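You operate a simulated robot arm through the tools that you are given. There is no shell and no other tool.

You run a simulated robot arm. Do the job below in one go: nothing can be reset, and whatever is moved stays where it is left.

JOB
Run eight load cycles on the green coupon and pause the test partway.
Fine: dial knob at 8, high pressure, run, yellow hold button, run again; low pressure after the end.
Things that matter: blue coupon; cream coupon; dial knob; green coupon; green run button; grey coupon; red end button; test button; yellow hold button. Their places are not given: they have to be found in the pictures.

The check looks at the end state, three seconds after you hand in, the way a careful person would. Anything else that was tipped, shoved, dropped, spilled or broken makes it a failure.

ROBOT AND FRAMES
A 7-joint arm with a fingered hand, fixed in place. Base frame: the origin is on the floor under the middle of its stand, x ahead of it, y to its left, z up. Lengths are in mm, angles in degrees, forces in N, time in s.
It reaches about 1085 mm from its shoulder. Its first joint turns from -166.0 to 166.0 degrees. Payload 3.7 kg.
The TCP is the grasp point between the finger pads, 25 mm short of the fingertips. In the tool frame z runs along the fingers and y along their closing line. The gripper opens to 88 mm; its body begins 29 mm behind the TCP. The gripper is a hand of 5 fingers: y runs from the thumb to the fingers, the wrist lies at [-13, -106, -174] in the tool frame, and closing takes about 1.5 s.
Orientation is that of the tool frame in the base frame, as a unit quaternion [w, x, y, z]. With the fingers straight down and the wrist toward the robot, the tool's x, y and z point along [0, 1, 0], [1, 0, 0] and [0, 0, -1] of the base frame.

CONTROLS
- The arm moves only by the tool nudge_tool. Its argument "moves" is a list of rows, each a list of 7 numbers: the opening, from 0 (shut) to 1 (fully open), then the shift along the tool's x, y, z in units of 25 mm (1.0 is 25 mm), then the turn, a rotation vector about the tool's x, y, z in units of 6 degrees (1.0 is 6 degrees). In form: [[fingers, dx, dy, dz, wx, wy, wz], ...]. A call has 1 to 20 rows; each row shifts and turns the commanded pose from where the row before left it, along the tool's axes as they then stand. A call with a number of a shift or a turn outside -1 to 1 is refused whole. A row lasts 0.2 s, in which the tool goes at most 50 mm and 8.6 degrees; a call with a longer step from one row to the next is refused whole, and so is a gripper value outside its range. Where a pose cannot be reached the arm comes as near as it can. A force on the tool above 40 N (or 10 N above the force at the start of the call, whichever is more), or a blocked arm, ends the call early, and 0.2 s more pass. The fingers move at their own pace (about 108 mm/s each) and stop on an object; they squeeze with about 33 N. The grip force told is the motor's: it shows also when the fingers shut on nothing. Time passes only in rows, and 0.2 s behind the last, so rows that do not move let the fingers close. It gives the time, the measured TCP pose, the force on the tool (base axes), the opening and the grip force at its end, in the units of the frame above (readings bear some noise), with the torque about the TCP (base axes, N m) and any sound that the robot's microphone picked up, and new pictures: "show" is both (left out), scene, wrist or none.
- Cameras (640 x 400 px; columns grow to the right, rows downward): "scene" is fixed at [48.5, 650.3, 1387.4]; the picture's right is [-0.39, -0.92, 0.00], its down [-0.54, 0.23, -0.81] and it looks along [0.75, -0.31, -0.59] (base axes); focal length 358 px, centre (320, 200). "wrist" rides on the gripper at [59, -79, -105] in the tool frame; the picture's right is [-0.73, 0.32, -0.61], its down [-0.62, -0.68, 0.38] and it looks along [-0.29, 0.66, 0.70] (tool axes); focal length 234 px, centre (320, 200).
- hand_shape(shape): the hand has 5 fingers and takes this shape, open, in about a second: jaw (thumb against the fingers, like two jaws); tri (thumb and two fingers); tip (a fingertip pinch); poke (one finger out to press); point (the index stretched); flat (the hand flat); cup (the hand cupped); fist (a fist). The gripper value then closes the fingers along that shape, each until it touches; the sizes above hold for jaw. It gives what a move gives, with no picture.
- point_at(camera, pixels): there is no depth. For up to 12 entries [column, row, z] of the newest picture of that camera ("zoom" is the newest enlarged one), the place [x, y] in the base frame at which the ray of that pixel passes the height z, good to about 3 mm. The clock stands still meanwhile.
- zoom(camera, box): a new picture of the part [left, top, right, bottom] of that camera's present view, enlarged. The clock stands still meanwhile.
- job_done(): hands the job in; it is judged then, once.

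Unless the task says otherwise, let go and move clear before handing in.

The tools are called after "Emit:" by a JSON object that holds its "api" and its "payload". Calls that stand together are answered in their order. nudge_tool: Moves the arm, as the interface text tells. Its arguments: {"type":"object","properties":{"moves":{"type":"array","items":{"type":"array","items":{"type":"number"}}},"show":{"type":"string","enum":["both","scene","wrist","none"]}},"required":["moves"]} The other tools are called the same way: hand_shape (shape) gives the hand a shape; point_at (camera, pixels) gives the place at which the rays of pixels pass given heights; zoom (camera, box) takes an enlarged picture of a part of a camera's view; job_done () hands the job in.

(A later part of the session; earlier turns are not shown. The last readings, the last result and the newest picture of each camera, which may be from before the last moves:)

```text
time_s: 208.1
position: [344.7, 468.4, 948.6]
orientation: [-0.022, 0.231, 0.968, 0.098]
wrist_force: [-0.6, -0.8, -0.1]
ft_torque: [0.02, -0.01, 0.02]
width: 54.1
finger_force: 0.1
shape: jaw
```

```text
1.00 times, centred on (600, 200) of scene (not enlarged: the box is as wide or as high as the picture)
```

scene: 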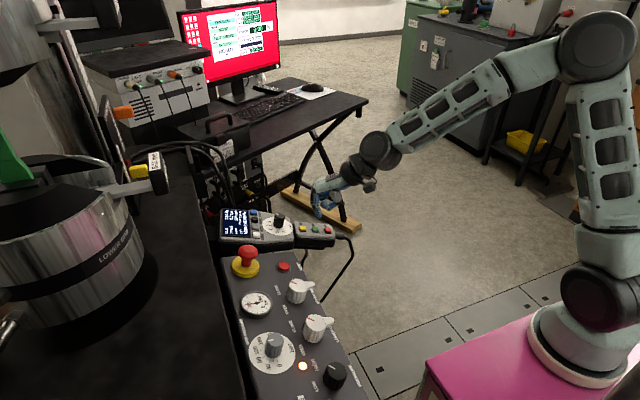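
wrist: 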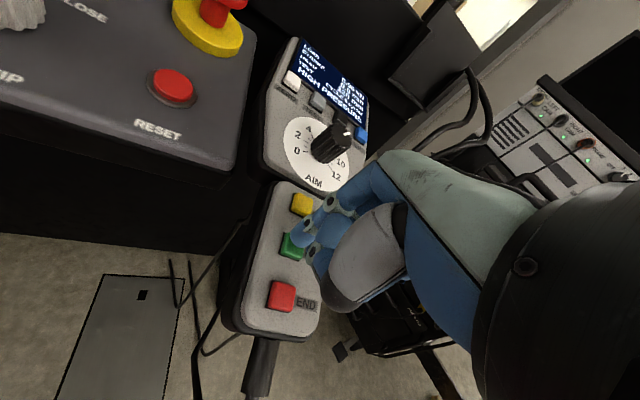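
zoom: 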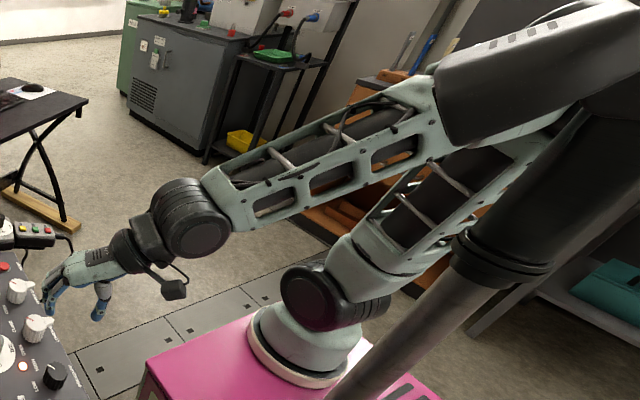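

Emit:
{"api": "nudge_tool", "payload": {"moves": [[0.62, 0.48, 0.06, 0.847, 0, 0, 0], [0.62, 0.48, 0.06, 0.847, 0, 0, 0], [0.62, 0, 0, 0, 0, 0, 0]], "show": "wrist"}}

Emit:
{"api": "zoom", "payload": {"camera": "scene", "box": [560, 0, 640, 400]}}

```text
time_s: 208.9
position: [323.4, 489.8, 911.9]
orientation: [-0.022, 0.23, 0.968, 0.097]
wrist_force: [0.0, 0.6, 0.0]
ft_torque: [0.0, -0.02, 0.02]
width: 54.0
finger_force: 0.0
shape: jaw
```

wrist: 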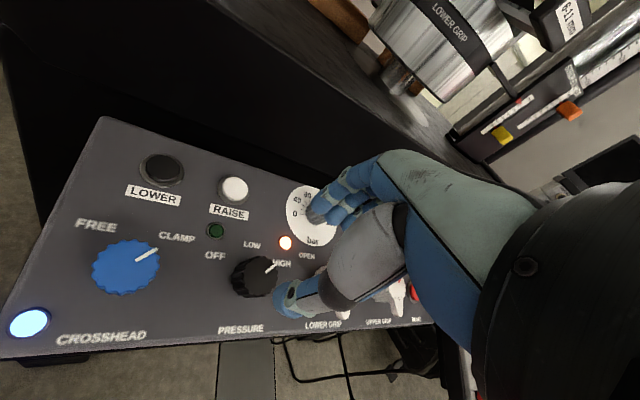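

```text
1.00 times, centred on (600, 200) of scene (not enlarged: the box is as wide or as high as the picture)
```

zoom: 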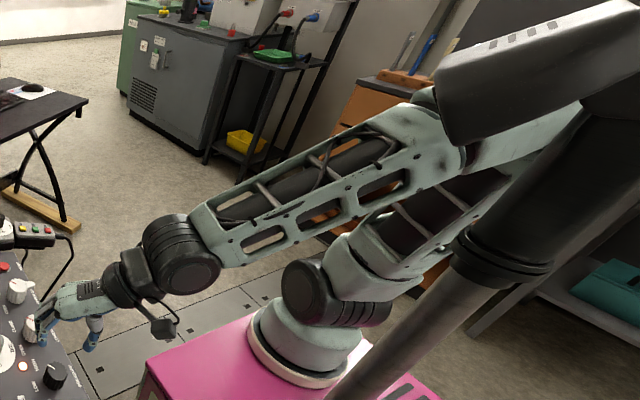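

Tracking exactly; the pointer is at HIGH. I'll rotate the hand clockwise to yaw about 5° so the counter-clockwise turn stays in the good range.

Emit:
{"api": "nudge_tool", "payload": {"moves": [[0.62, 0, 0, 0, 0, 0, 0.9], [0.62, 0, 0, 0, 0, 0, 0.9], [0.62, 0, 0, 0, 0, 0, 0.9], [0.62, 0, 0, 0, 0, 0, 0.9], [0.62, 0, 0, 0, 0, 0, 0.9], [0.62, 0, 0, 0, 0, 0, 0]], "show": "none"}}

Emit:
{"api": "zoom", "payload": {"camera": "scene", "box": [560, 0, 640, 400]}}

```text
time_s: 210.5
position: [354.3, 466.9, 913.3]
orientation: [-0.091, 0.473, 0.873, 0.076]
wrist_force: [0.6, 0.1, -0.6]
ft_torque: [-0.03, 0.01, 0.0]
width: 54.2
finger_force: 0.0
shape: jaw
stopped in row 6: the arm was blocked; the commanded pose is now the measured one
```

```text
1.00 times, centred on (600, 200) of scene (not enlarged: the box is as wide or as high as the picture)
```

zoom: 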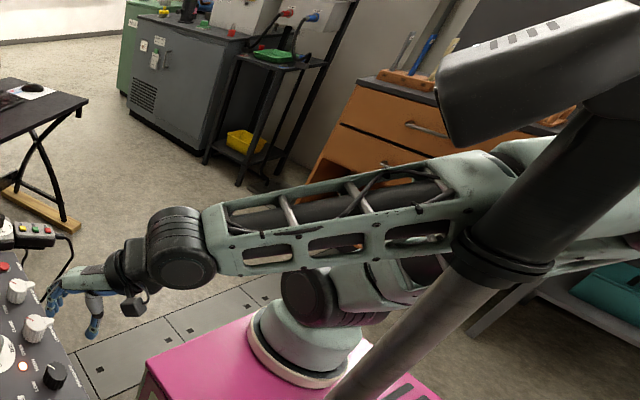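

With the elbow low in this branch, clockwise rotation is blocked, as before. I'll rise, return to yaw 63° and re-establish the elbow-up posture before going in.

Emit:
{"api": "nudge_tool", "payload": {"moves": [[0.62, 0, 0, -0.8, 0, 0, -0.8], [0.62, 0, 0, -0.8, 0, 0, -0.8], [0.62, 0, 0, -0.8, 0, 0, -0.8], [0.62, 0, 0, -0.8, 0, 0, -0.8], [0.62, 0, 0, 0, 0, 0, -0.9], [0.62, 0, 0, 0, 0, 0, -0.9], [0.62, 0, 0, 0, -0.1, -0.4, 0], [0.62, 0, 0, 0, -0.1, -0.4, 0], [0.62, 0, 0, 0, 0, 0, 0]], "show": "none"}}

Emit:
{"api": "zoom", "payload": {"camera": "scene", "box": [560, 0, 640, 400]}}

```text
time_s: 212.5
position: [357.3, 451.9, 993.4]
orientation: [-0.025, 0.235, 0.967, 0.098]
wrist_force: [-0.2, -0.3, 0.1]
ft_torque: [0.01, 0.0, 0.04]
width: 54.1
finger_force: 0.0
shape: jaw
```

```text
1.00 times, centred on (600, 200) of scene (not enlarged: the box is as wide or as high as the picture)
```

zoom: 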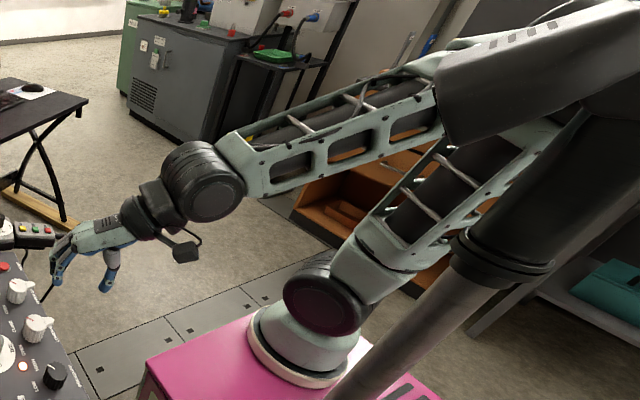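

Emit:
{"api": "nudge_tool", "payload": {"moves": [[0.62, -0.6, 0.1, -0.5, 0, 0, 0], [0.62, -0.6, 0.1, -0.5, 0, 0, 0], [0.62, -0.88, 0.4286, -0.2, 0, 0, 0], [0.62, -0.88, 0.4286, -0.2, 0, 0, 0], [0.62, -0.88, 0.4286, -0.043, 0, 0, 0], [0.62, -0.88, 0.4286, -0.043, 0, 0, 0], [0.62, -0.88, 0.4286, -0.043, 0, 0, 0], [0.62, -0.88, 0.4286, -0.043, 0, 0, 0], [0.62, -0.88, 0.4286, -0.043, 0, 0, 0], [0.62, -0.88, 0.4286, -0.043, 0, 0, 0], [0.62, -0.88, 0.4286, -0.043, 0, 0, 0], [0.62, -0.88, 0.4286, -0.043, 0, 0, 0], [0.62, -0.88, 0.4286, -0.043, 0, 0, 0], [0.62, -0.88, 0.4286, -0.043, 0, 0, 0], [0.62, -0.88, 0.4286, -0.043, 0, 0, 0], [0.62, 0, 0, 0, 0, 0, 0]], "show": "none"}}

Emit:
{"api": "zoom", "payload": {"camera": "scene", "box": [560, 0, 640, 400]}}

```text
time_s: 215.9
position: [705.7, 425.1, 1034.8]
orientation: [-0.024, 0.235, 0.967, 0.098]
wrist_force: [0.9, -0.2, -0.5]
ft_torque: [0.01, 0.01, -0.01]
width: 54.4
finger_force: 0.2
shape: jaw
```

```text
1.00 times, centred on (600, 200) of scene (not enlarged: the box is as wide or as high as the picture)
```

zoom: 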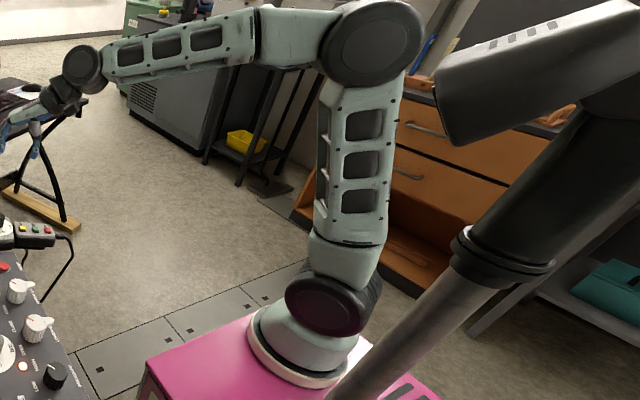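

The elbow is further back here than it was before the good approach. Swinging the hand clockwise at this spot brings the elbow forward, so I'll do that and come back.

Emit:
{"api": "nudge_tool", "payload": {"moves": [[0.62, 0, 0, -0.2, 0, 0, 0.97], [0.62, 0, 0, -0.2, 0, 0, 0.97], [0.62, 0, 0, 0, 0, 0, 0.97], [0.62, 0, 0, 0, 0, 0, 0.97], [0.62, 0, 0, 0, 0, 0, 0.97], [0.62, 0, 0, 0, 0, 0, 0.97], [0.62, 0, 0, 0, 0, 0, 0.97], [0.62, 0, 0, 0, 0, 0, 0.97], [0.62, 0, 0, 0, 0, 0, 0.97], [0.62, 0, 0, 0, 0, 0, 0.97], [0.62, 0, 0, 0, 0, 0, 0.97], [0.62, 0, 0, 0, 0, 0, 0.97], [0.62, 0, 0, 0, 0, 0, 0.97], [0.62, 0, 0, 0, 0, 0, 0.97], [0.62, 0, 0, 0, 0, 0, 0.97], [0.62, 0, 0, 0, 0, 0, 0.97], [0.62, 0, 0, 0, 0, 0, 0]], "show": "none"}}

Emit:
{"api": "zoom", "payload": {"camera": "scene", "box": [560, 0, 640, 400]}}

```text
time_s: 219.5
position: [706.4, 422.2, 1044.6]
orientation: [-0.088, 0.864, 0.494, 0.049]
wrist_force: [-0.3, 0.5, 1.0]
ft_torque: [0.04, 0.0, -0.02]
width: 54.4
finger_force: 0.1
shape: jaw
```

```text
1.00 times, centred on (600, 200) of scene (not enlarged: the box is as wide or as high as the picture)
```

zoom: 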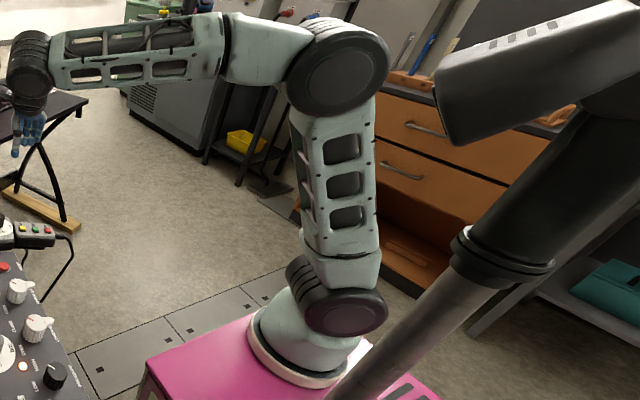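

Emit:
{"api": "nudge_tool", "payload": {"moves": [[0.62, 0, 0, 0, 0, 0, 0.97], [0.62, 0, 0, 0, 0, 0, 0.97], [0.62, 0, 0, 0, 0, 0, 0.97], [0.62, 0, 0, 0, 0, 0, 0.97], [0.62, 0, 0, 0, 0, 0, 0]], "show": "none"}}

Emit:
{"api": "zoom", "payload": {"camera": "scene", "box": [560, 0, 640, 400]}}

```text
time_s: 220.7
position: [705.4, 422.2, 1045.2]
orientation: [-0.097, 0.946, 0.309, 0.031]
wrist_force: [-0.4, 0.4, -0.6]
ft_torque: [0.0, 0.0, 0.0]
width: 54.1
finger_force: 0.1
shape: jaw
```

```text
1.00 times, centred on (600, 200) of scene (not enlarged: the box is as wide or as high as the picture)
```

zoom: 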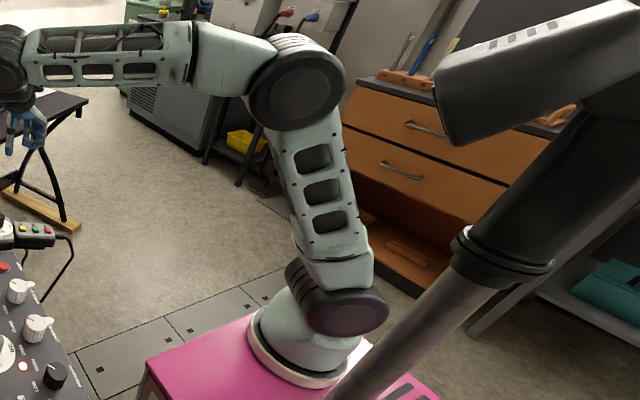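

The elbow has swung forward. I'll rotate back counter-clockwise to yaw about 55° and compare with the posture that worked.

Emit:
{"api": "nudge_tool", "payload": {"moves": [[0.62, 0, 0, 0, 0, 0, -0.97], [0.62, 0, 0, 0, 0, 0, -0.97], [0.62, 0, 0, 0, 0, 0, -0.97], [0.62, 0, 0, 0, 0, 0, -0.97], [0.62, 0, 0, 0, 0, 0, -0.97], [0.62, 0, 0, 0, 0, 0, -0.97], [0.62, 0, 0, 0, 0, 0, -0.97], [0.62, 0, 0, 0, 0, 0, -0.97], [0.62, 0, 0, 0, 0, 0, -0.97], [0.62, 0, 0, 0, 0, 0, -0.97], [0.62, 0, 0, 0, 0, 0, -0.97], [0.62, 0, 0, 0, 0, 0, -0.97], [0.62, 0, 0, 0, 0, 0, -0.97], [0.62, 0, 0, 0, 0, 0, -0.97], [0.62, 0, 0, 0, 0, 0, -0.97], [0.62, 0, 0, 0, 0, 0, -0.97], [0.62, 0, 0, 0, 0, 0, -0.97], [0.62, 0, 0, 0, 0, 0, -0.97], [0.62, 0, 0, 0, 0, 0, 0]], "show": "none"}}

Emit:
{"api": "zoom", "payload": {"camera": "scene", "box": [560, 0, 640, 400]}}

```text
time_s: 224.7
position: [705.2, 423.2, 1043.9]
orientation: [-0.034, 0.331, 0.938, 0.096]
wrist_force: [0.1, 0.5, -0.2]
ft_torque: [0.01, 0.05, -0.05]
width: 54.4
finger_force: 0.0
shape: jaw
```

```text
1.00 times, centred on (600, 200) of scene (not enlarged: the box is as wide or as high as the picture)
```

zoom: 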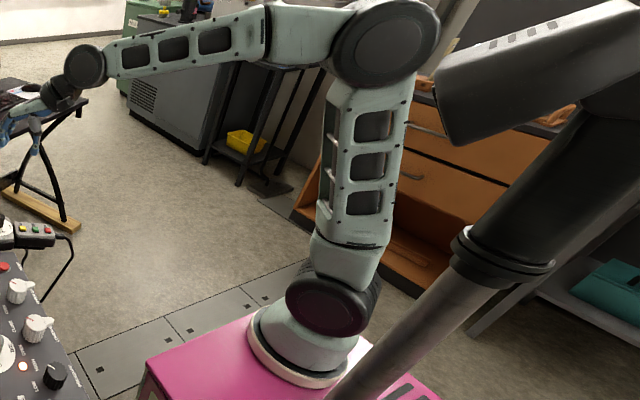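

The elbow follows the hand's yaw: lower yaw means elbow forward. I'll go in at yaw about 5° instead, which is also where I want to start the turn, in short checked steps.

Emit:
{"api": "nudge_tool", "payload": {"moves": [[0.62, 0, 0, 0, 0, 0, 0.96], [0.62, 0, 0, 0, 0, 0, 0.96], [0.62, 0, 0, 0, 0, 0, 0.96], [0.62, 0, 0, 0, 0, 0, 0.96], [0.62, 0, 0, 0, 0, 0, 0.96], [0.62, 0, 0, 0, 0, 0, 0.96], [0.62, 0, 0, 0, 0, 0, 0.96], [0.62, 0, 0, 0, 0, 0, 0.96], [0.62, 0, 0, 0, 0, 0, 0]], "show": "none"}}

Emit:
{"api": "zoom", "payload": {"camera": "scene", "box": [560, 0, 640, 400]}}

```text
time_s: 226.7
position: [705.9, 424.5, 1045.4]
orientation: [-0.069, 0.672, 0.734, 0.074]
wrist_force: [0.7, 0.2, -0.2]
ft_torque: [0.0, -0.01, 0.02]
width: 54.1
finger_force: 0.0
shape: jaw
```

```text
1.00 times, centred on (600, 200) of scene (not enlarged: the box is as wide or as high as the picture)
```

zoom: 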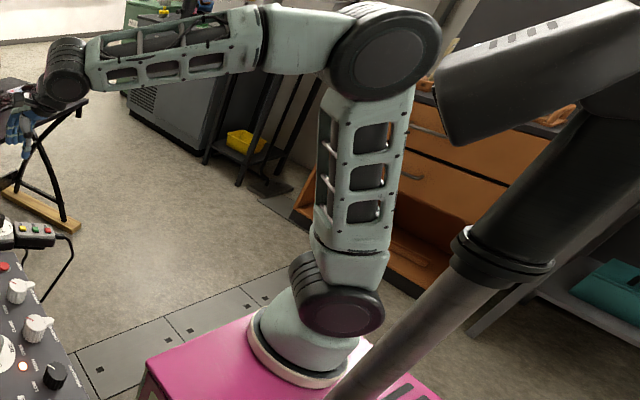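

Emit:
{"api": "nudge_tool", "payload": {"moves": [[0.62, 0.076, -0.98, 0.058, 0, 0, 0], [0.62, 0.076, -0.98, 0.058, 0, 0, 0], [0.62, 0.076, -0.98, 0.058, 0, 0, 0], [0.62, 0.076, -0.98, 0.058, 0, 0, 0], [0.62, 0.076, -0.98, 0.058, 0, 0, 0], [0.62, 0, 0, 0, 0, 0, 0]], "show": "none"}}

Emit:
{"api": "zoom", "payload": {"camera": "scene", "box": [560, 0, 640, 400]}}

```text
time_s: 228.1
position: [582.7, 419.3, 1037.3]
orientation: [-0.07, 0.673, 0.733, 0.074]
wrist_force: [0.2, 0.6, -0.1]
ft_torque: [0.0, 0.0, -0.02]
width: 54.2
finger_force: 0.1
shape: jaw
```

```text
1.00 times, centred on (600, 200) of scene (not enlarged: the box is as wide or as high as the picture)
```

zoom: 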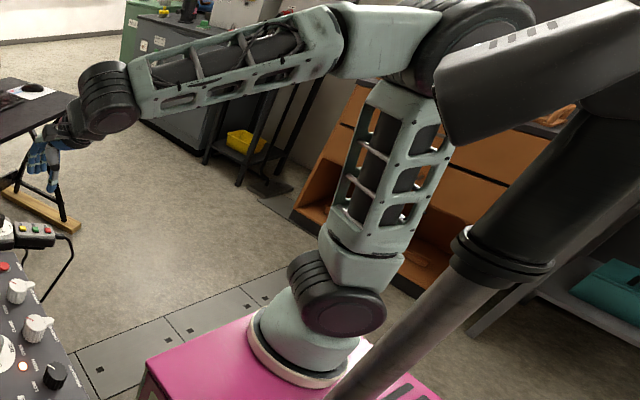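

Emit:
{"api": "nudge_tool", "payload": {"moves": [[0.62, 0.076, -0.98, 0.058, 0, 0, 0], [0.62, 0.076, -0.98, 0.058, 0, 0, 0], [0.62, 0.076, -0.98, 0.058, 0, 0, 0], [0.62, 0.076, -0.98, 0.058, 0, 0, 0], [0.62, 0, 0, 0, 0, 0, 0]], "show": "none"}}

Emit:
{"api": "zoom", "payload": {"camera": "scene", "box": [560, 0, 640, 400]}}

```text
time_s: 229.3
position: [484.1, 422.7, 1029.8]
orientation: [-0.069, 0.672, 0.733, 0.075]
wrist_force: [0.0, 0.3, 0.5]
ft_torque: [-0.05, 0.0, 0.02]
width: 54.2
finger_force: 0.0
shape: jaw
```

```text
1.00 times, centred on (600, 200) of scene (not enlarged: the box is as wide or as high as the picture)
```

zoom: 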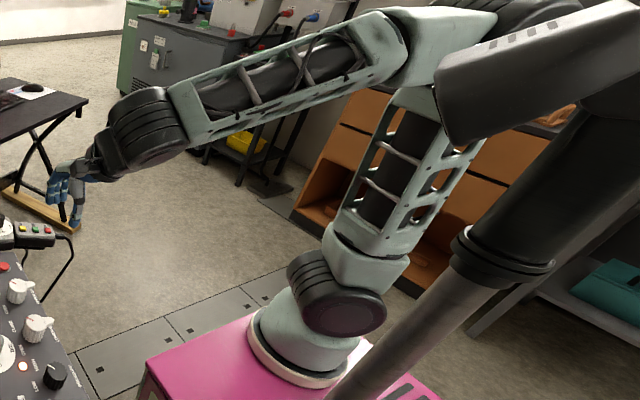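

Still tracking exactly with the upper arm upright. Continuing.

Emit:
{"api": "nudge_tool", "payload": {"moves": [[0.62, 0.076, -0.98, 0.058, 0, 0, 0], [0.62, 0.076, -0.98, 0.058, 0, 0, 0], [0.62, 0.076, -0.98, 0.058, 0, 0, 0], [0.62, 0.1, -0.9, 0.3, 0, 0, 0], [0.62, 0, 0, 0, 0, 0, 0]], "show": "none"}}

Emit:
{"api": "zoom", "payload": {"camera": "scene", "box": [560, 0, 640, 400]}}

```text
time_s: 230.5
position: [388.7, 427.5, 1019.0]
orientation: [-0.069, 0.673, 0.733, 0.074]
wrist_force: [-0.9, -0.3, 0.5]
ft_torque: [-0.02, 0.03, 0.02]
width: 54.3
finger_force: 0.0
shape: jaw
```

```text
1.00 times, centred on (600, 200) of scene (not enlarged: the box is as wide or as high as the picture)
```

zoom: 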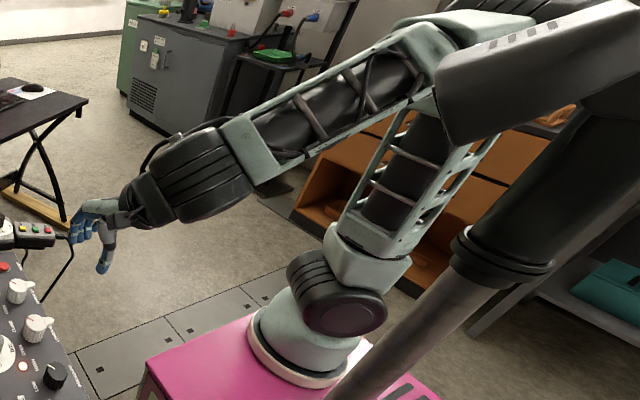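

Good tracking at (389, 428, 1019). Now I'll step down toward hover over the knob.

Emit:
{"api": "nudge_tool", "payload": {"moves": [[0.65, 0.246, -0.32, 0.91, 0, 0, 0], [0.65, 0.246, -0.32, 0.91, 0, 0, 0], [0.65, 0.246, -0.32, 0.91, 0, 0, 0], [0.65, 0, 0, 0, 0, 0, 0]], "show": "none"}}

Emit:
{"api": "zoom", "payload": {"camera": "scene", "box": [560, 0, 640, 400]}}

```text
time_s: 231.5
position: [361.5, 456.4, 955.2]
orientation: [-0.069, 0.672, 0.734, 0.074]
wrist_force: [0.0, 0.3, -0.6]
ft_torque: [-0.01, -0.02, -0.01]
width: 56.5
finger_force: 0.0
shape: jaw
```

```text
1.00 times, centred on (600, 200) of scene (not enlarged: the box is as wide or as high as the picture)
```

zoom: 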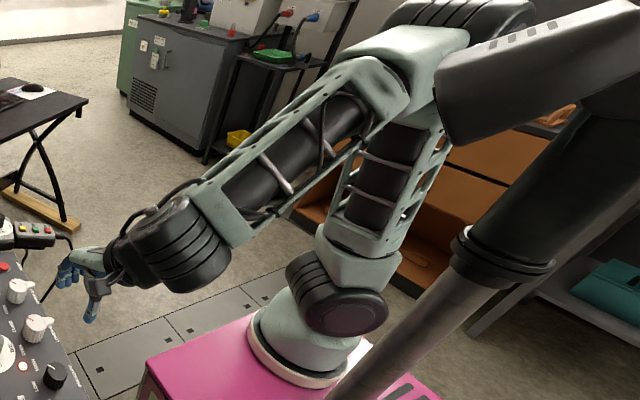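

The posture is getting more upright, as in the successful grasp. Continuing to hover.

Emit:
{"api": "nudge_tool", "payload": {"moves": [[0.65, 0.246, -0.32, 0.91, 0, 0, 0], [0.65, 0.246, -0.32, 0.91, 0, 0, 0], [0.65, 0.246, -0.32, 0.91, 0, 0, 0], [0.65, 0.246, -0.32, 0.91, 0, 0, 0], [0.65, 0, 0, 0, 0, 0, 0]], "show": "wrist"}}

Emit:
{"api": "zoom", "payload": {"camera": "wrist", "box": [200, 160, 360, 320]}}

Emit:
{"api": "zoom", "payload": {"camera": "scene", "box": [560, 0, 640, 400]}}

Emit:
{"api": "zoom", "payload": {"camera": "scene", "box": [280, 300, 400, 400]}}

```text
time_s: 232.7
position: [328.3, 497.4, 870.1]
orientation: [-0.07, 0.673, 0.732, 0.074]
wrist_force: [0.2, -0.4, 0.0]
ft_torque: [0.04, -0.02, 0.02]
width: 56.7
finger_force: 0.0
shape: jaw
```

wrist: 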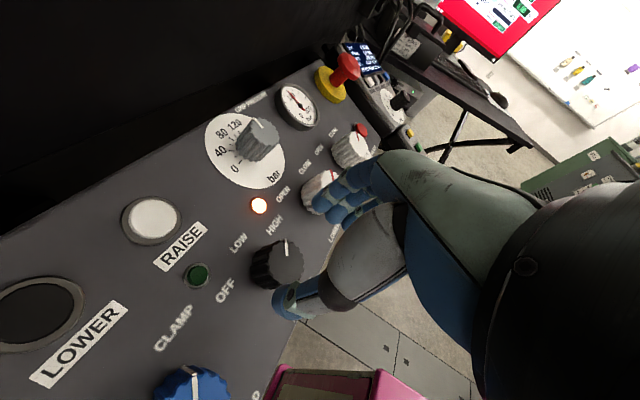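

```text
2.50 times, centred on (280, 240) of wrist
```

zoom: 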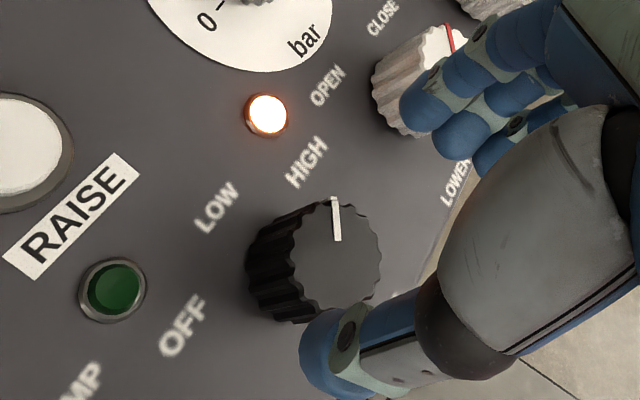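

```text
1.00 times, centred on (600, 200) of scene (not enlarged: the box is as wide or as high as the picture)
```

zoom: 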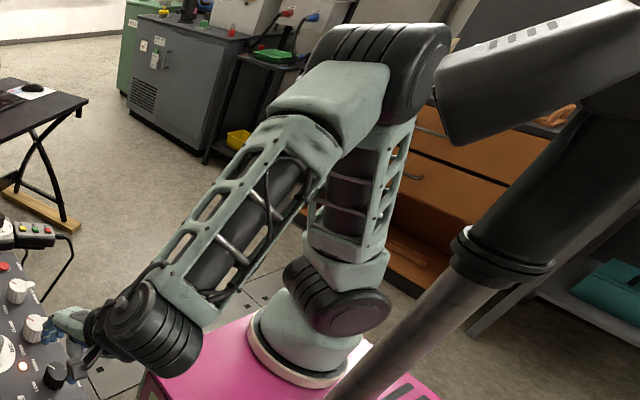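

```text
4.00 times, centred on (340, 350) of scene
```

zoom: 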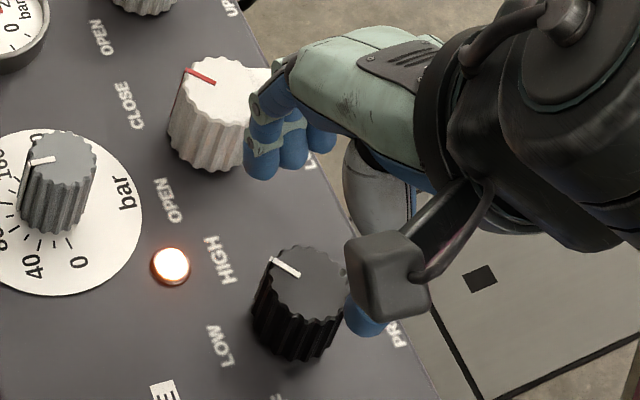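

The posture matches the successful one, and the knob is at tool (−6, 1, 60). Descending for the caging grasp.

Emit:
{"api": "nudge_tool", "payload": {"moves": [[0.65, -0.03, 0.04, 0.5, 0, 0, 0], [0.65, 0, 0, 0.5, 0, 0, 0], [0.65, 0, 0, 0.5, 0, 0, 0], [0.65, 0, 0, 0.4, 0, 0, 0], [0.65, 0, 0, 0.22, 0, 0, 0], [0.65, 0, 0, 0, 0, 0, 0]], "show": "wrist"}}

Emit:
{"api": "zoom", "payload": {"camera": "wrist", "box": [220, 170, 360, 310]}}

Emit:
{"api": "zoom", "payload": {"camera": "scene", "box": [280, 300, 400, 400]}}

```text
time_s: 234.1
position: [329.7, 506.7, 818.2]
orientation: [-0.069, 0.672, 0.733, 0.073]
wrist_force: [0.1, -0.1, -0.5]
ft_torque: [-0.02, 0.03, -0.01]
width: 56.9
finger_force: 0.0
shape: jaw
```

wrist: 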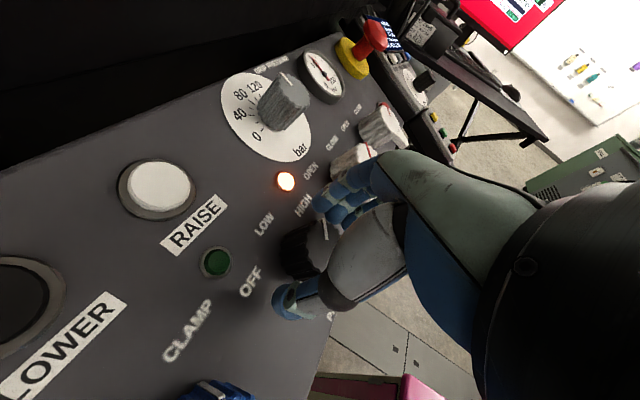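

```text
2.86 times, centred on (290, 240) of wrist
```

zoom: 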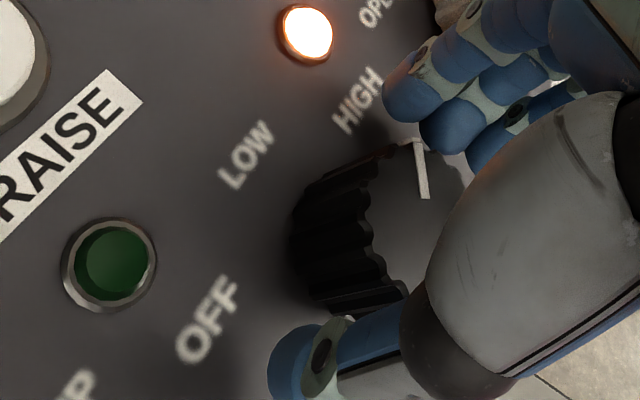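

```text
4.00 times, centred on (340, 350) of scene
```

zoom: 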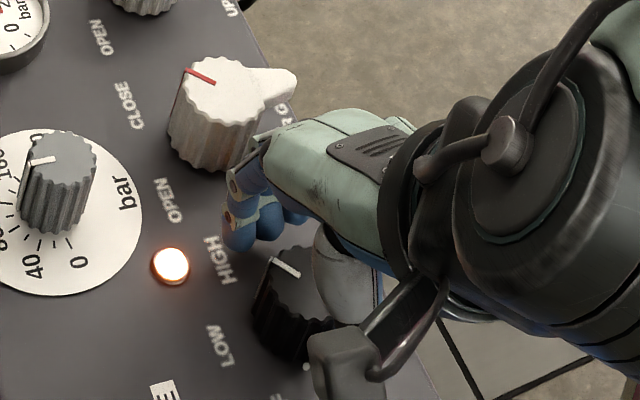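

In place with no contact. Closing the jaw on the knob.

Emit:
{"api": "nudge_tool", "payload": {"moves": [[0.45, 0, 0, 0, 0, 0, 0], [0.25, 0, 0, 0, 0, 0, 0], [0.1, 0, 0, 0, 0, 0, 0], [0.0, 0, 0, 0, 0, 0, 0], [0.0, 0, 0, 0, 0, 0, 0], [0.0, 0, 0, 0, 0, 0, 0]], "show": "wrist"}}

Emit:
{"api": "zoom", "payload": {"camera": "wrist", "box": [220, 170, 360, 310]}}

Emit:
{"api": "zoom", "payload": {"camera": "scene", "box": [210, 195, 290, 255]}}

```text
time_s: 235.5
position: [328.2, 506.5, 818.9]
orientation: [-0.069, 0.673, 0.733, 0.075]
wrist_force: [-11.3, -0.3, -3.2]
ft_torque: [0.01, 0.21, 0.04]
width: 26.9
finger_force: 33.3
shape: jaw
```

wrist: 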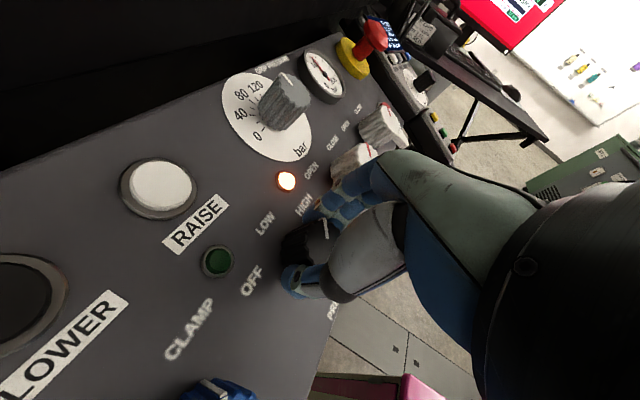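

```text
2.86 times, centred on (290, 240) of wrist
```

zoom: 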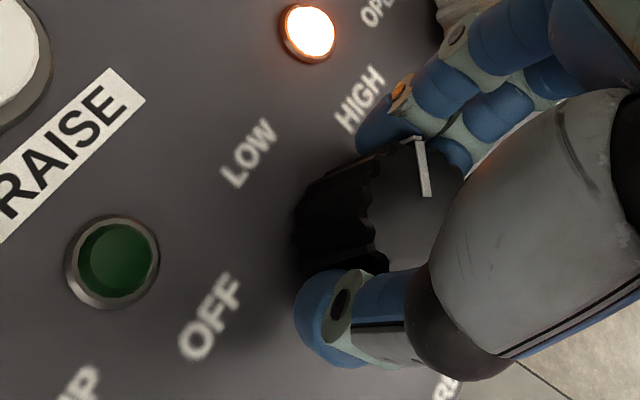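

```text
6.67 times, centred on (250, 225) of scene
```

zoom: 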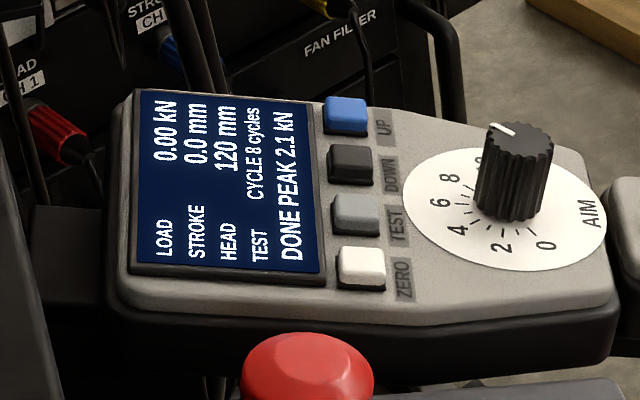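

Gripped. Turning counter-clockwise in small steps and watching the lamps.

Emit:
{"api": "nudge_tool", "payload": {"moves": [[0, 0, -0.02, 0, 0, 0, -0.5], [0, 0, -0.02, 0, 0, 0, -0.5], [0, 0, -0.01, 0, 0, 0, -0.5], [0, 0, -0.01, 0, 0, 0, -0.5], [0, 0, 0, 0, 0, 0, 0]], "show": "wrist"}}

Emit:
{"api": "zoom", "payload": {"camera": "wrist", "box": [220, 170, 360, 310]}}

Emit:
{"api": "zoom", "payload": {"camera": "scene", "box": [280, 300, 400, 400]}}

```text
time_s: 236.7
position: [327.9, 505.8, 819.6]
orientation: [-0.06, 0.592, 0.8, 0.08]
wrist_force: [-2.1, -0.9, 0.4]
ft_torque: [-0.03, 0.04, -0.06]
width: 26.6
finger_force: 32.9
shape: jaw
```

wrist: 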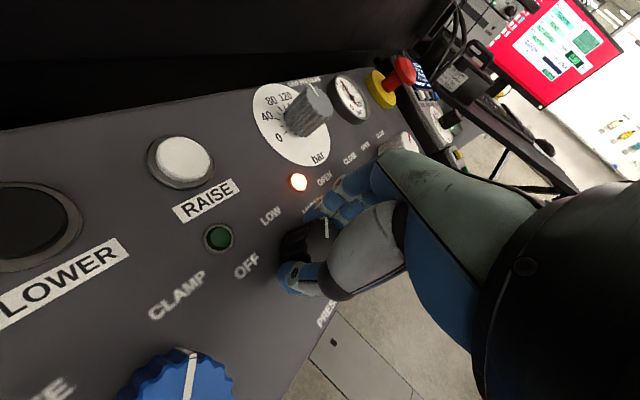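

```text
2.86 times, centred on (290, 240) of wrist
```

zoom: 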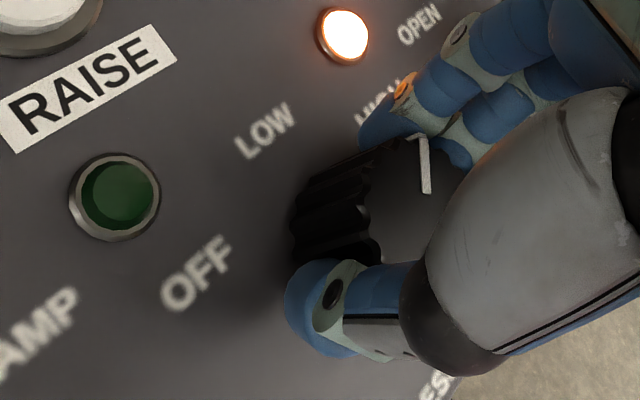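

```text
4.00 times, centred on (340, 350) of scene
```

zoom: 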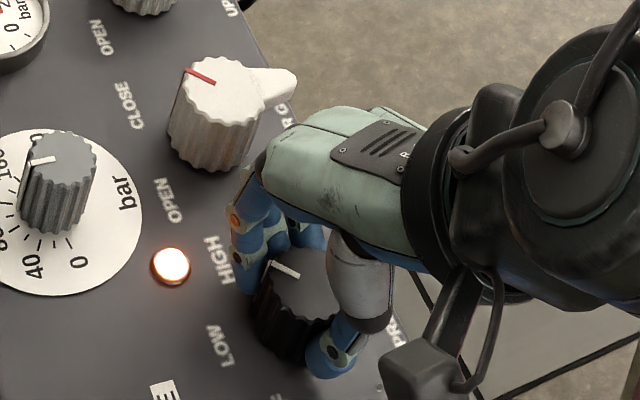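

Emit:
{"api": "nudge_tool", "payload": {"moves": [[0, 0, -0.01, 0, 0, 0, -0.5], [0, 0, -0.01, 0, 0, 0, -0.5], [0, 0, -0.01, 0, 0, 0, -0.5], [0, 0, 0, 0, 0, 0, 0]], "show": "wrist"}}

Emit:
{"api": "zoom", "payload": {"camera": "wrist", "box": [220, 170, 360, 310]}}

Emit:
{"api": "zoom", "payload": {"camera": "scene", "box": [280, 300, 400, 400]}}

```text
time_s: 237.7
position: [327.6, 504.1, 818.1]
orientation: [-0.054, 0.528, 0.843, 0.085]
wrist_force: [-2.7, -0.8, -0.9]
ft_torque: [-0.01, -0.07, -0.07]
width: 26.3
finger_force: 32.8
shape: jaw
```

wrist: 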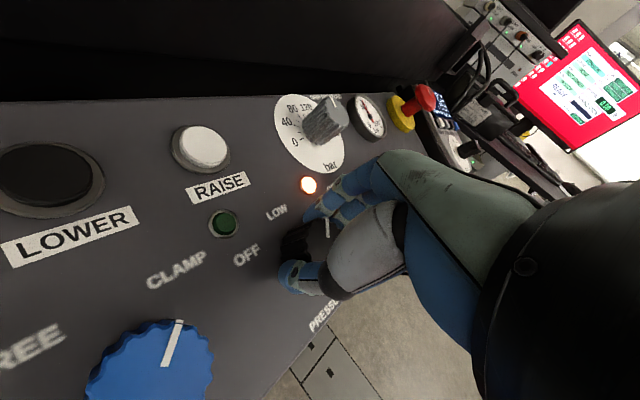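

```text
2.86 times, centred on (290, 240) of wrist
```

zoom: 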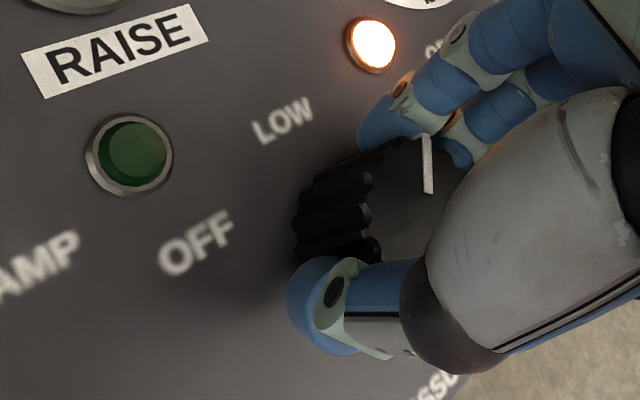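

```text
4.00 times, centred on (340, 350) of scene
```

zoom: 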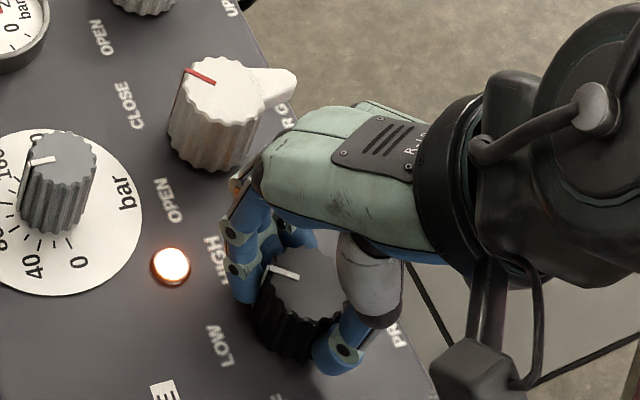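

Still HIGH, with the pointer creeping toward LOW. Small steps from here.

Emit:
{"api": "nudge_tool", "payload": {"moves": [[0, 0, -0.01, 0, 0, 0, -0.5], [0, 0, -0.01, 0, 0, 0, -0.5], [0, 0, -0.01, 0, 0, 0, -0.5], [0, 0, 0, 0, 0, 0, 0]], "show": "wrist"}}

Emit:
{"api": "zoom", "payload": {"camera": "wrist", "box": [220, 170, 360, 310]}}

Emit:
{"api": "zoom", "payload": {"camera": "scene", "box": [280, 300, 400, 400]}}

```text
time_s: 238.7
position: [327.0, 506.3, 819.2]
orientation: [-0.047, 0.46, 0.882, 0.09]
wrist_force: [-1.3, 0.7, -2.2]
ft_torque: [0.09, -0.14, -0.06]
width: 26.2
finger_force: 33.2
shape: jaw
```

wrist: 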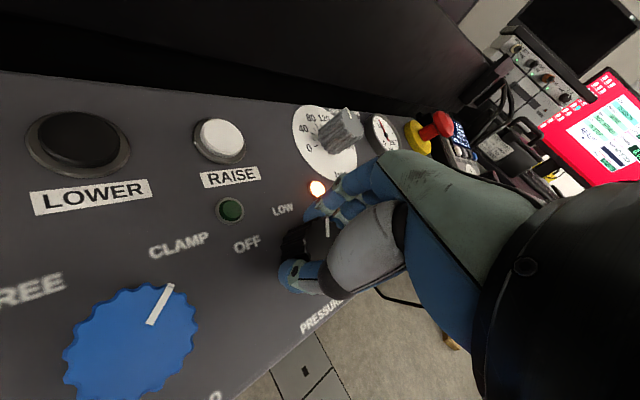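

```text
2.86 times, centred on (290, 240) of wrist
```

zoom: 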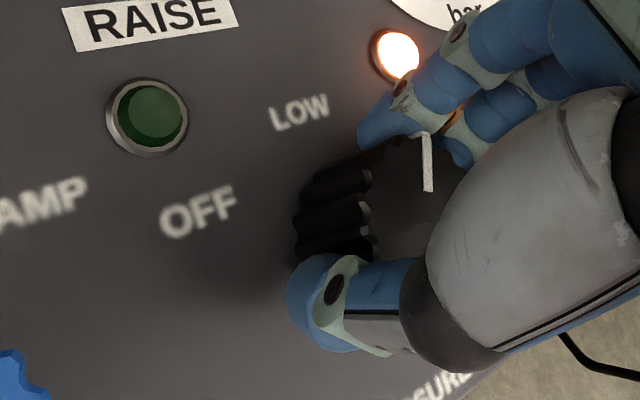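

```text
4.00 times, centred on (340, 350) of scene
```

zoom: 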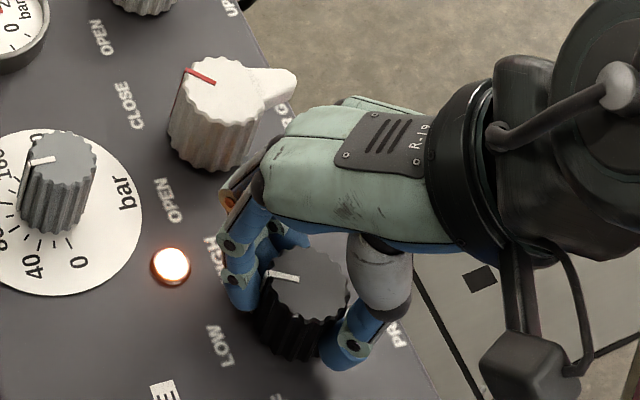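

Emit:
{"api": "nudge_tool", "payload": {"moves": [[0, 0, -0.01, 0, 0, 0, -0.5], [0, 0, -0.01, 0, 0, 0, -0.5], [0, 0, -0.01, 0, 0, 0, -0.5], [0, 0, 0, 0, 0, 0, 0]], "show": "wrist"}}

Emit:
{"api": "zoom", "payload": {"camera": "scene", "box": [280, 300, 400, 400]}}

```text
time_s: 239.7
position: [325.9, 503.6, 818.4]
orientation: [-0.041, 0.388, 0.916, 0.093]
wrist_force: [-1.2, 1.5, 4.5]
ft_torque: [0.15, -0.12, -0.07]
width: 26.4
finger_force: 32.7
shape: jaw
```

wrist: 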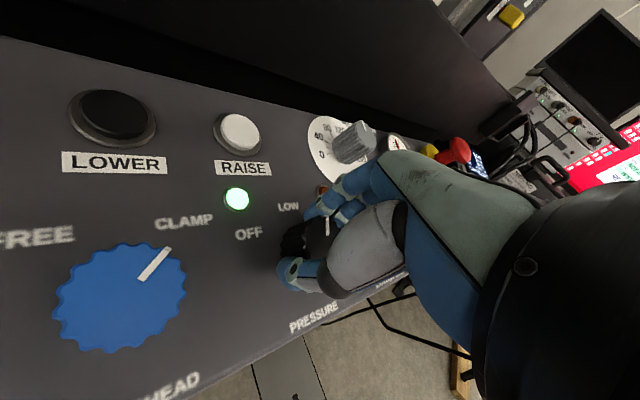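

```text
4.00 times, centred on (340, 350) of scene
```

zoom: 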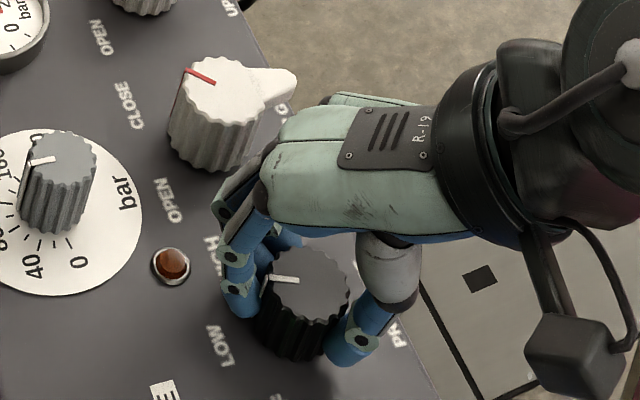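

The green LOW lamp is lit. The pointer is still about 10° on the HIGH side of LOW, so I'll nudge a bit further.

Emit:
{"api": "nudge_tool", "payload": {"moves": [[0, 0, -0.01, 0, 0, 0, -0.5], [0, 0, -0.01, 0, 0, 0, -0.5], [0, 0, 0, 0, 0, 0, 0]], "show": "wrist"}}

Emit:
{"api": "zoom", "payload": {"camera": "scene", "box": [280, 300, 400, 400]}}

Emit:
{"api": "zoom", "payload": {"camera": "wrist", "box": [220, 170, 360, 310]}}

```text
time_s: 240.5
position: [325.8, 504.1, 819.5]
orientation: [-0.035, 0.341, 0.935, 0.094]
wrist_force: [-1.2, 1.3, -3.3]
ft_torque: [0.15, -0.15, -0.05]
width: 26.4
finger_force: 33.5
shape: jaw
```

wrist: 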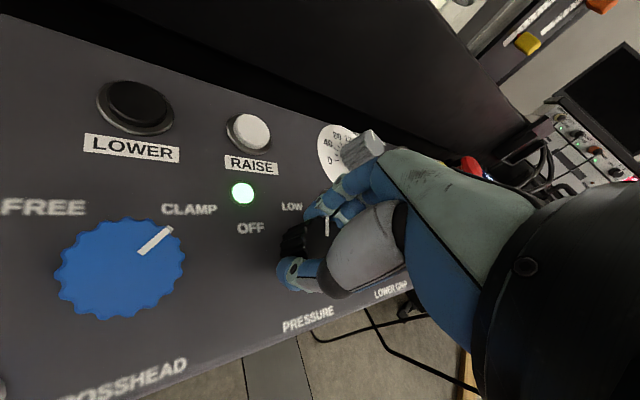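

```text
4.00 times, centred on (340, 350) of scene
```

zoom: 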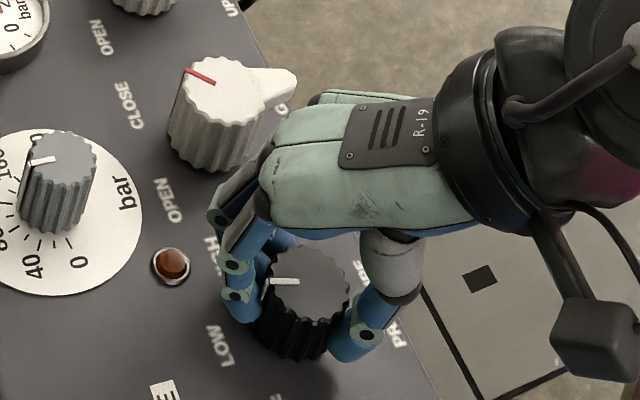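

```text
2.86 times, centred on (290, 240) of wrist
```

zoom: 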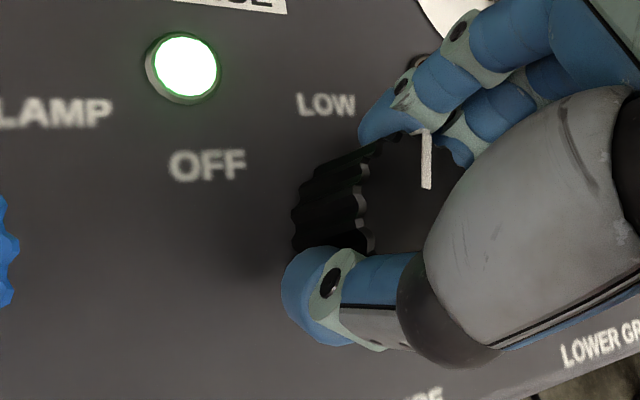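

The pointer is nearly at LOW. I'll unwind the hand about 10° clockwise to relieve the twist before letting go, and check that the lamp stays green.

Emit:
{"api": "nudge_tool", "payload": {"moves": [[0, 0, 0.01, 0, 0, 0, 0.5], [0, 0, 0.01, 0, 0, 0, 0.5], [0, 0, 0.01, 0, 0, 0, 0.5], [0, 0, 0, 0, 0, 0, 0]], "show": "wrist"}}

Emit:
{"api": "zoom", "payload": {"camera": "scene", "box": [280, 300, 400, 400]}}

```text
time_s: 241.5
position: [326.9, 503.6, 818.7]
orientation: [-0.043, 0.413, 0.905, 0.092]
wrist_force: [-0.9, 4.6, -3.3]
ft_torque: [0.12, -0.17, 0.02]
width: 26.4
finger_force: 33.6
shape: jaw
```

wrist: 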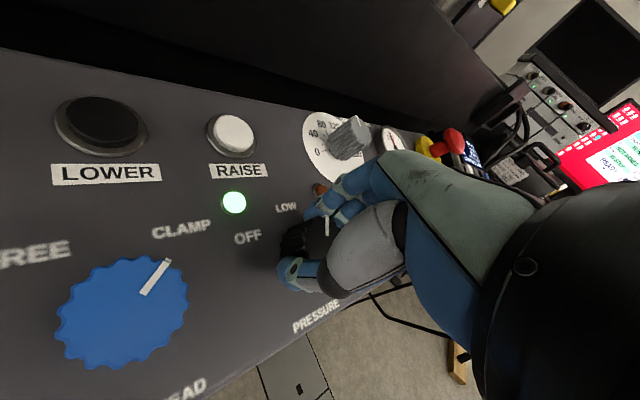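

```text
4.00 times, centred on (340, 350) of scene
```

zoom: 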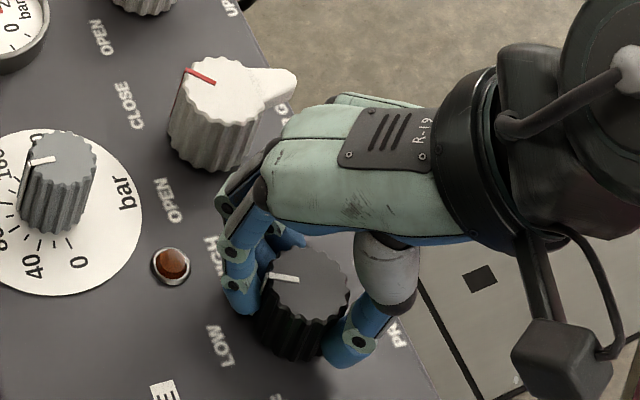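

The lamp stays green but the pointer crept back a little. I'll go 6° counter-clockwise again and then release gently.

Emit:
{"api": "nudge_tool", "payload": {"moves": [[0, 0, -0.01, 0, 0, 0, -0.5], [0, 0, -0.01, 0, 0, 0, -0.5], [0, 0, 0, 0, 0, 0, 0], [0.15, 0, 0, 0, 0, 0, 0], [0.3, 0, 0, 0, 0, 0, 0], [0.45, 0, 0, 0, 0, 0, 0], [0.6, 0, 0, 0, 0, 0, 0], [0.62, 0, 0, 0, 0, 0, 0]], "show": "wrist"}}

Emit:
{"api": "zoom", "payload": {"camera": "scene", "box": [280, 300, 400, 400]}}

Emit:
{"api": "zoom", "payload": {"camera": "wrist", "box": [220, 170, 360, 310]}}

```text
time_s: 243.3
position: [326.3, 504.3, 817.8]
orientation: [-0.037, 0.364, 0.926, 0.093]
wrist_force: [0.1, 0.0, -0.3]
ft_torque: [0.0, 0.0, 0.0]
width: 54.1
finger_force: 0.0
shape: jaw
```

wrist: 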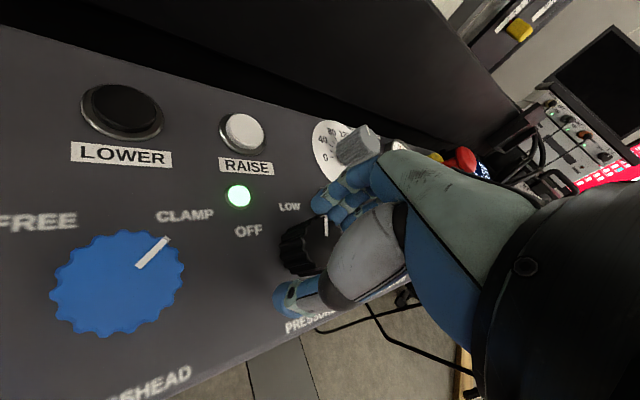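

```text
4.00 times, centred on (340, 350) of scene
```

zoom: 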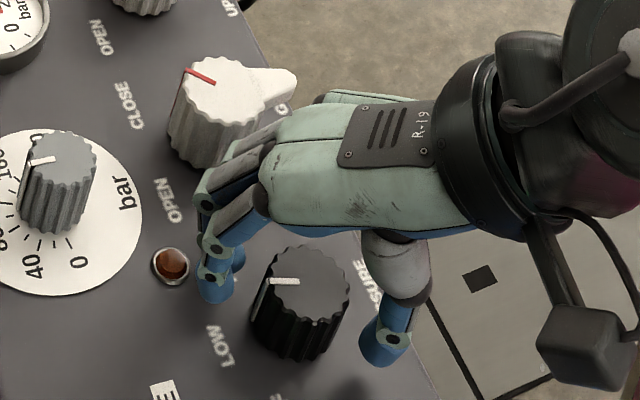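

```text
2.86 times, centred on (290, 240) of wrist
```

zoom: 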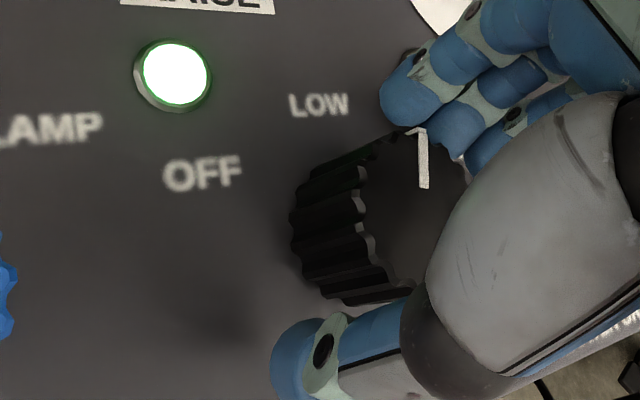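

Released with LOW on, but the pointer sits about 15° off the LOW mark. I'll regrip and bring it closer to LOW.

Emit:
{"api": "nudge_tool", "payload": {"moves": [[0.4, 0, 0, 0, 0, 0, 0], [0.2, 0, 0, 0, 0, 0, 0], [0.05, 0, 0, 0, 0, 0, 0], [0.0, 0, 0, 0, 0, 0, 0], [0.0, 0, 0, 0, 0, 0, 0], [0, 0, -0.01, 0, 0, 0, -0.5], [0, 0, -0.01, 0, 0, 0, -0.5], [0, 0, -0.01, 0, 0, 0, -0.5], [0, 0, 0, 0, 0, 0, 0]], "show": "wrist"}}

Emit:
{"api": "zoom", "payload": {"camera": "scene", "box": [280, 300, 400, 400]}}

```text
time_s: 245.3
position: [326.5, 503.4, 818.9]
orientation: [-0.03, 0.292, 0.951, 0.097]
wrist_force: [-1.3, -3.5, -1.3]
ft_torque: [-0.02, -0.05, -0.01]
width: 27.3
finger_force: 33.0
shape: jaw
```

wrist: 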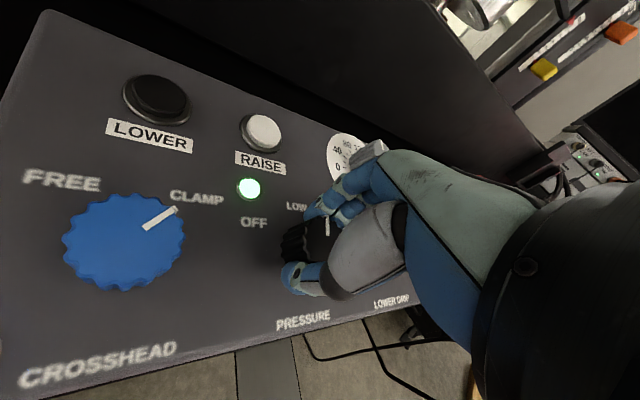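

```text
4.00 times, centred on (340, 350) of scene
```

zoom: 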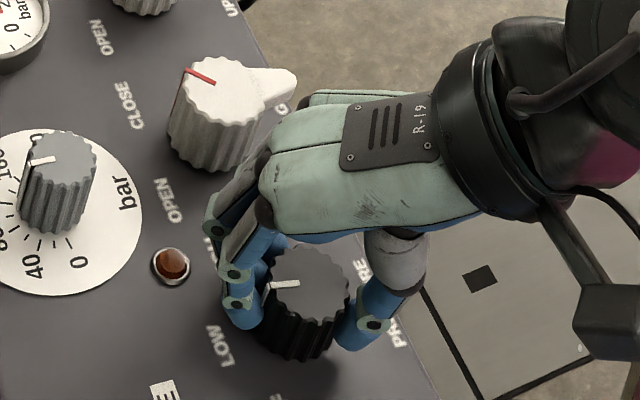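

The pointer is now within about 5° of LOW. One more small nudge and then release.

Emit:
{"api": "nudge_tool", "payload": {"moves": [[0, 0, -0.01, 0, 0, 0, -0.5], [0, 0, 0, 0, 0, 0, -0.2], [0, 0, 0, 0, 0, 0, 0], [0.15, 0, 0, 0, 0, 0, 0], [0.3, 0, 0, 0, 0, 0, 0], [0.45, 0, 0, 0, 0, 0, 0], [0.6, 0, 0, 0, 0, 0, 0], [0.62, 0, 0, 0, 0, 0, 0]], "show": "wrist"}}

Emit:
{"api": "zoom", "payload": {"camera": "scene", "box": [280, 300, 400, 400]}}

```text
time_s: 247.1
position: [326.3, 505.5, 819.0]
orientation: [-0.027, 0.256, 0.961, 0.099]
wrist_force: [-0.6, 0.6, 0.3]
ft_torque: [0.01, 0.02, 0.03]
width: 53.9
finger_force: 0.0
shape: jaw
```

wrist: 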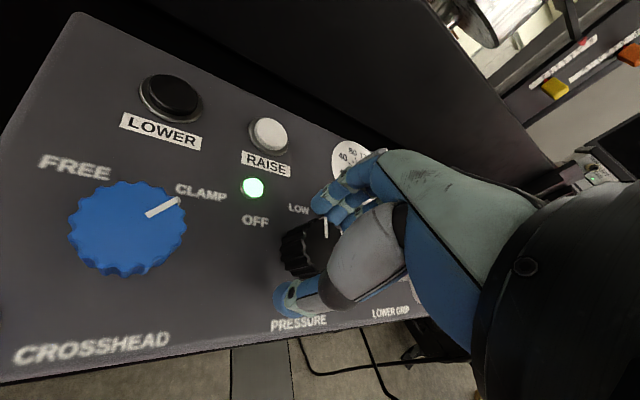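

```text
4.00 times, centred on (340, 350) of scene
```

zoom: 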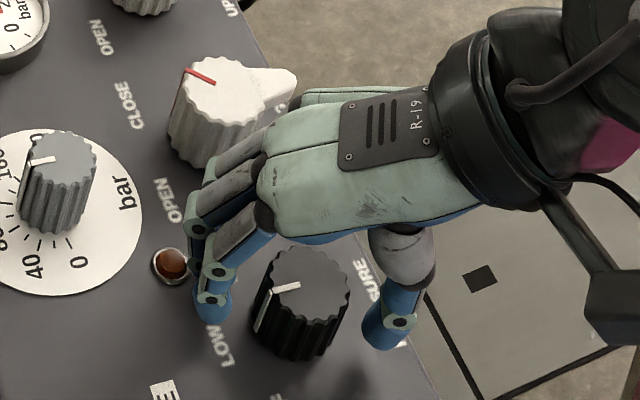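

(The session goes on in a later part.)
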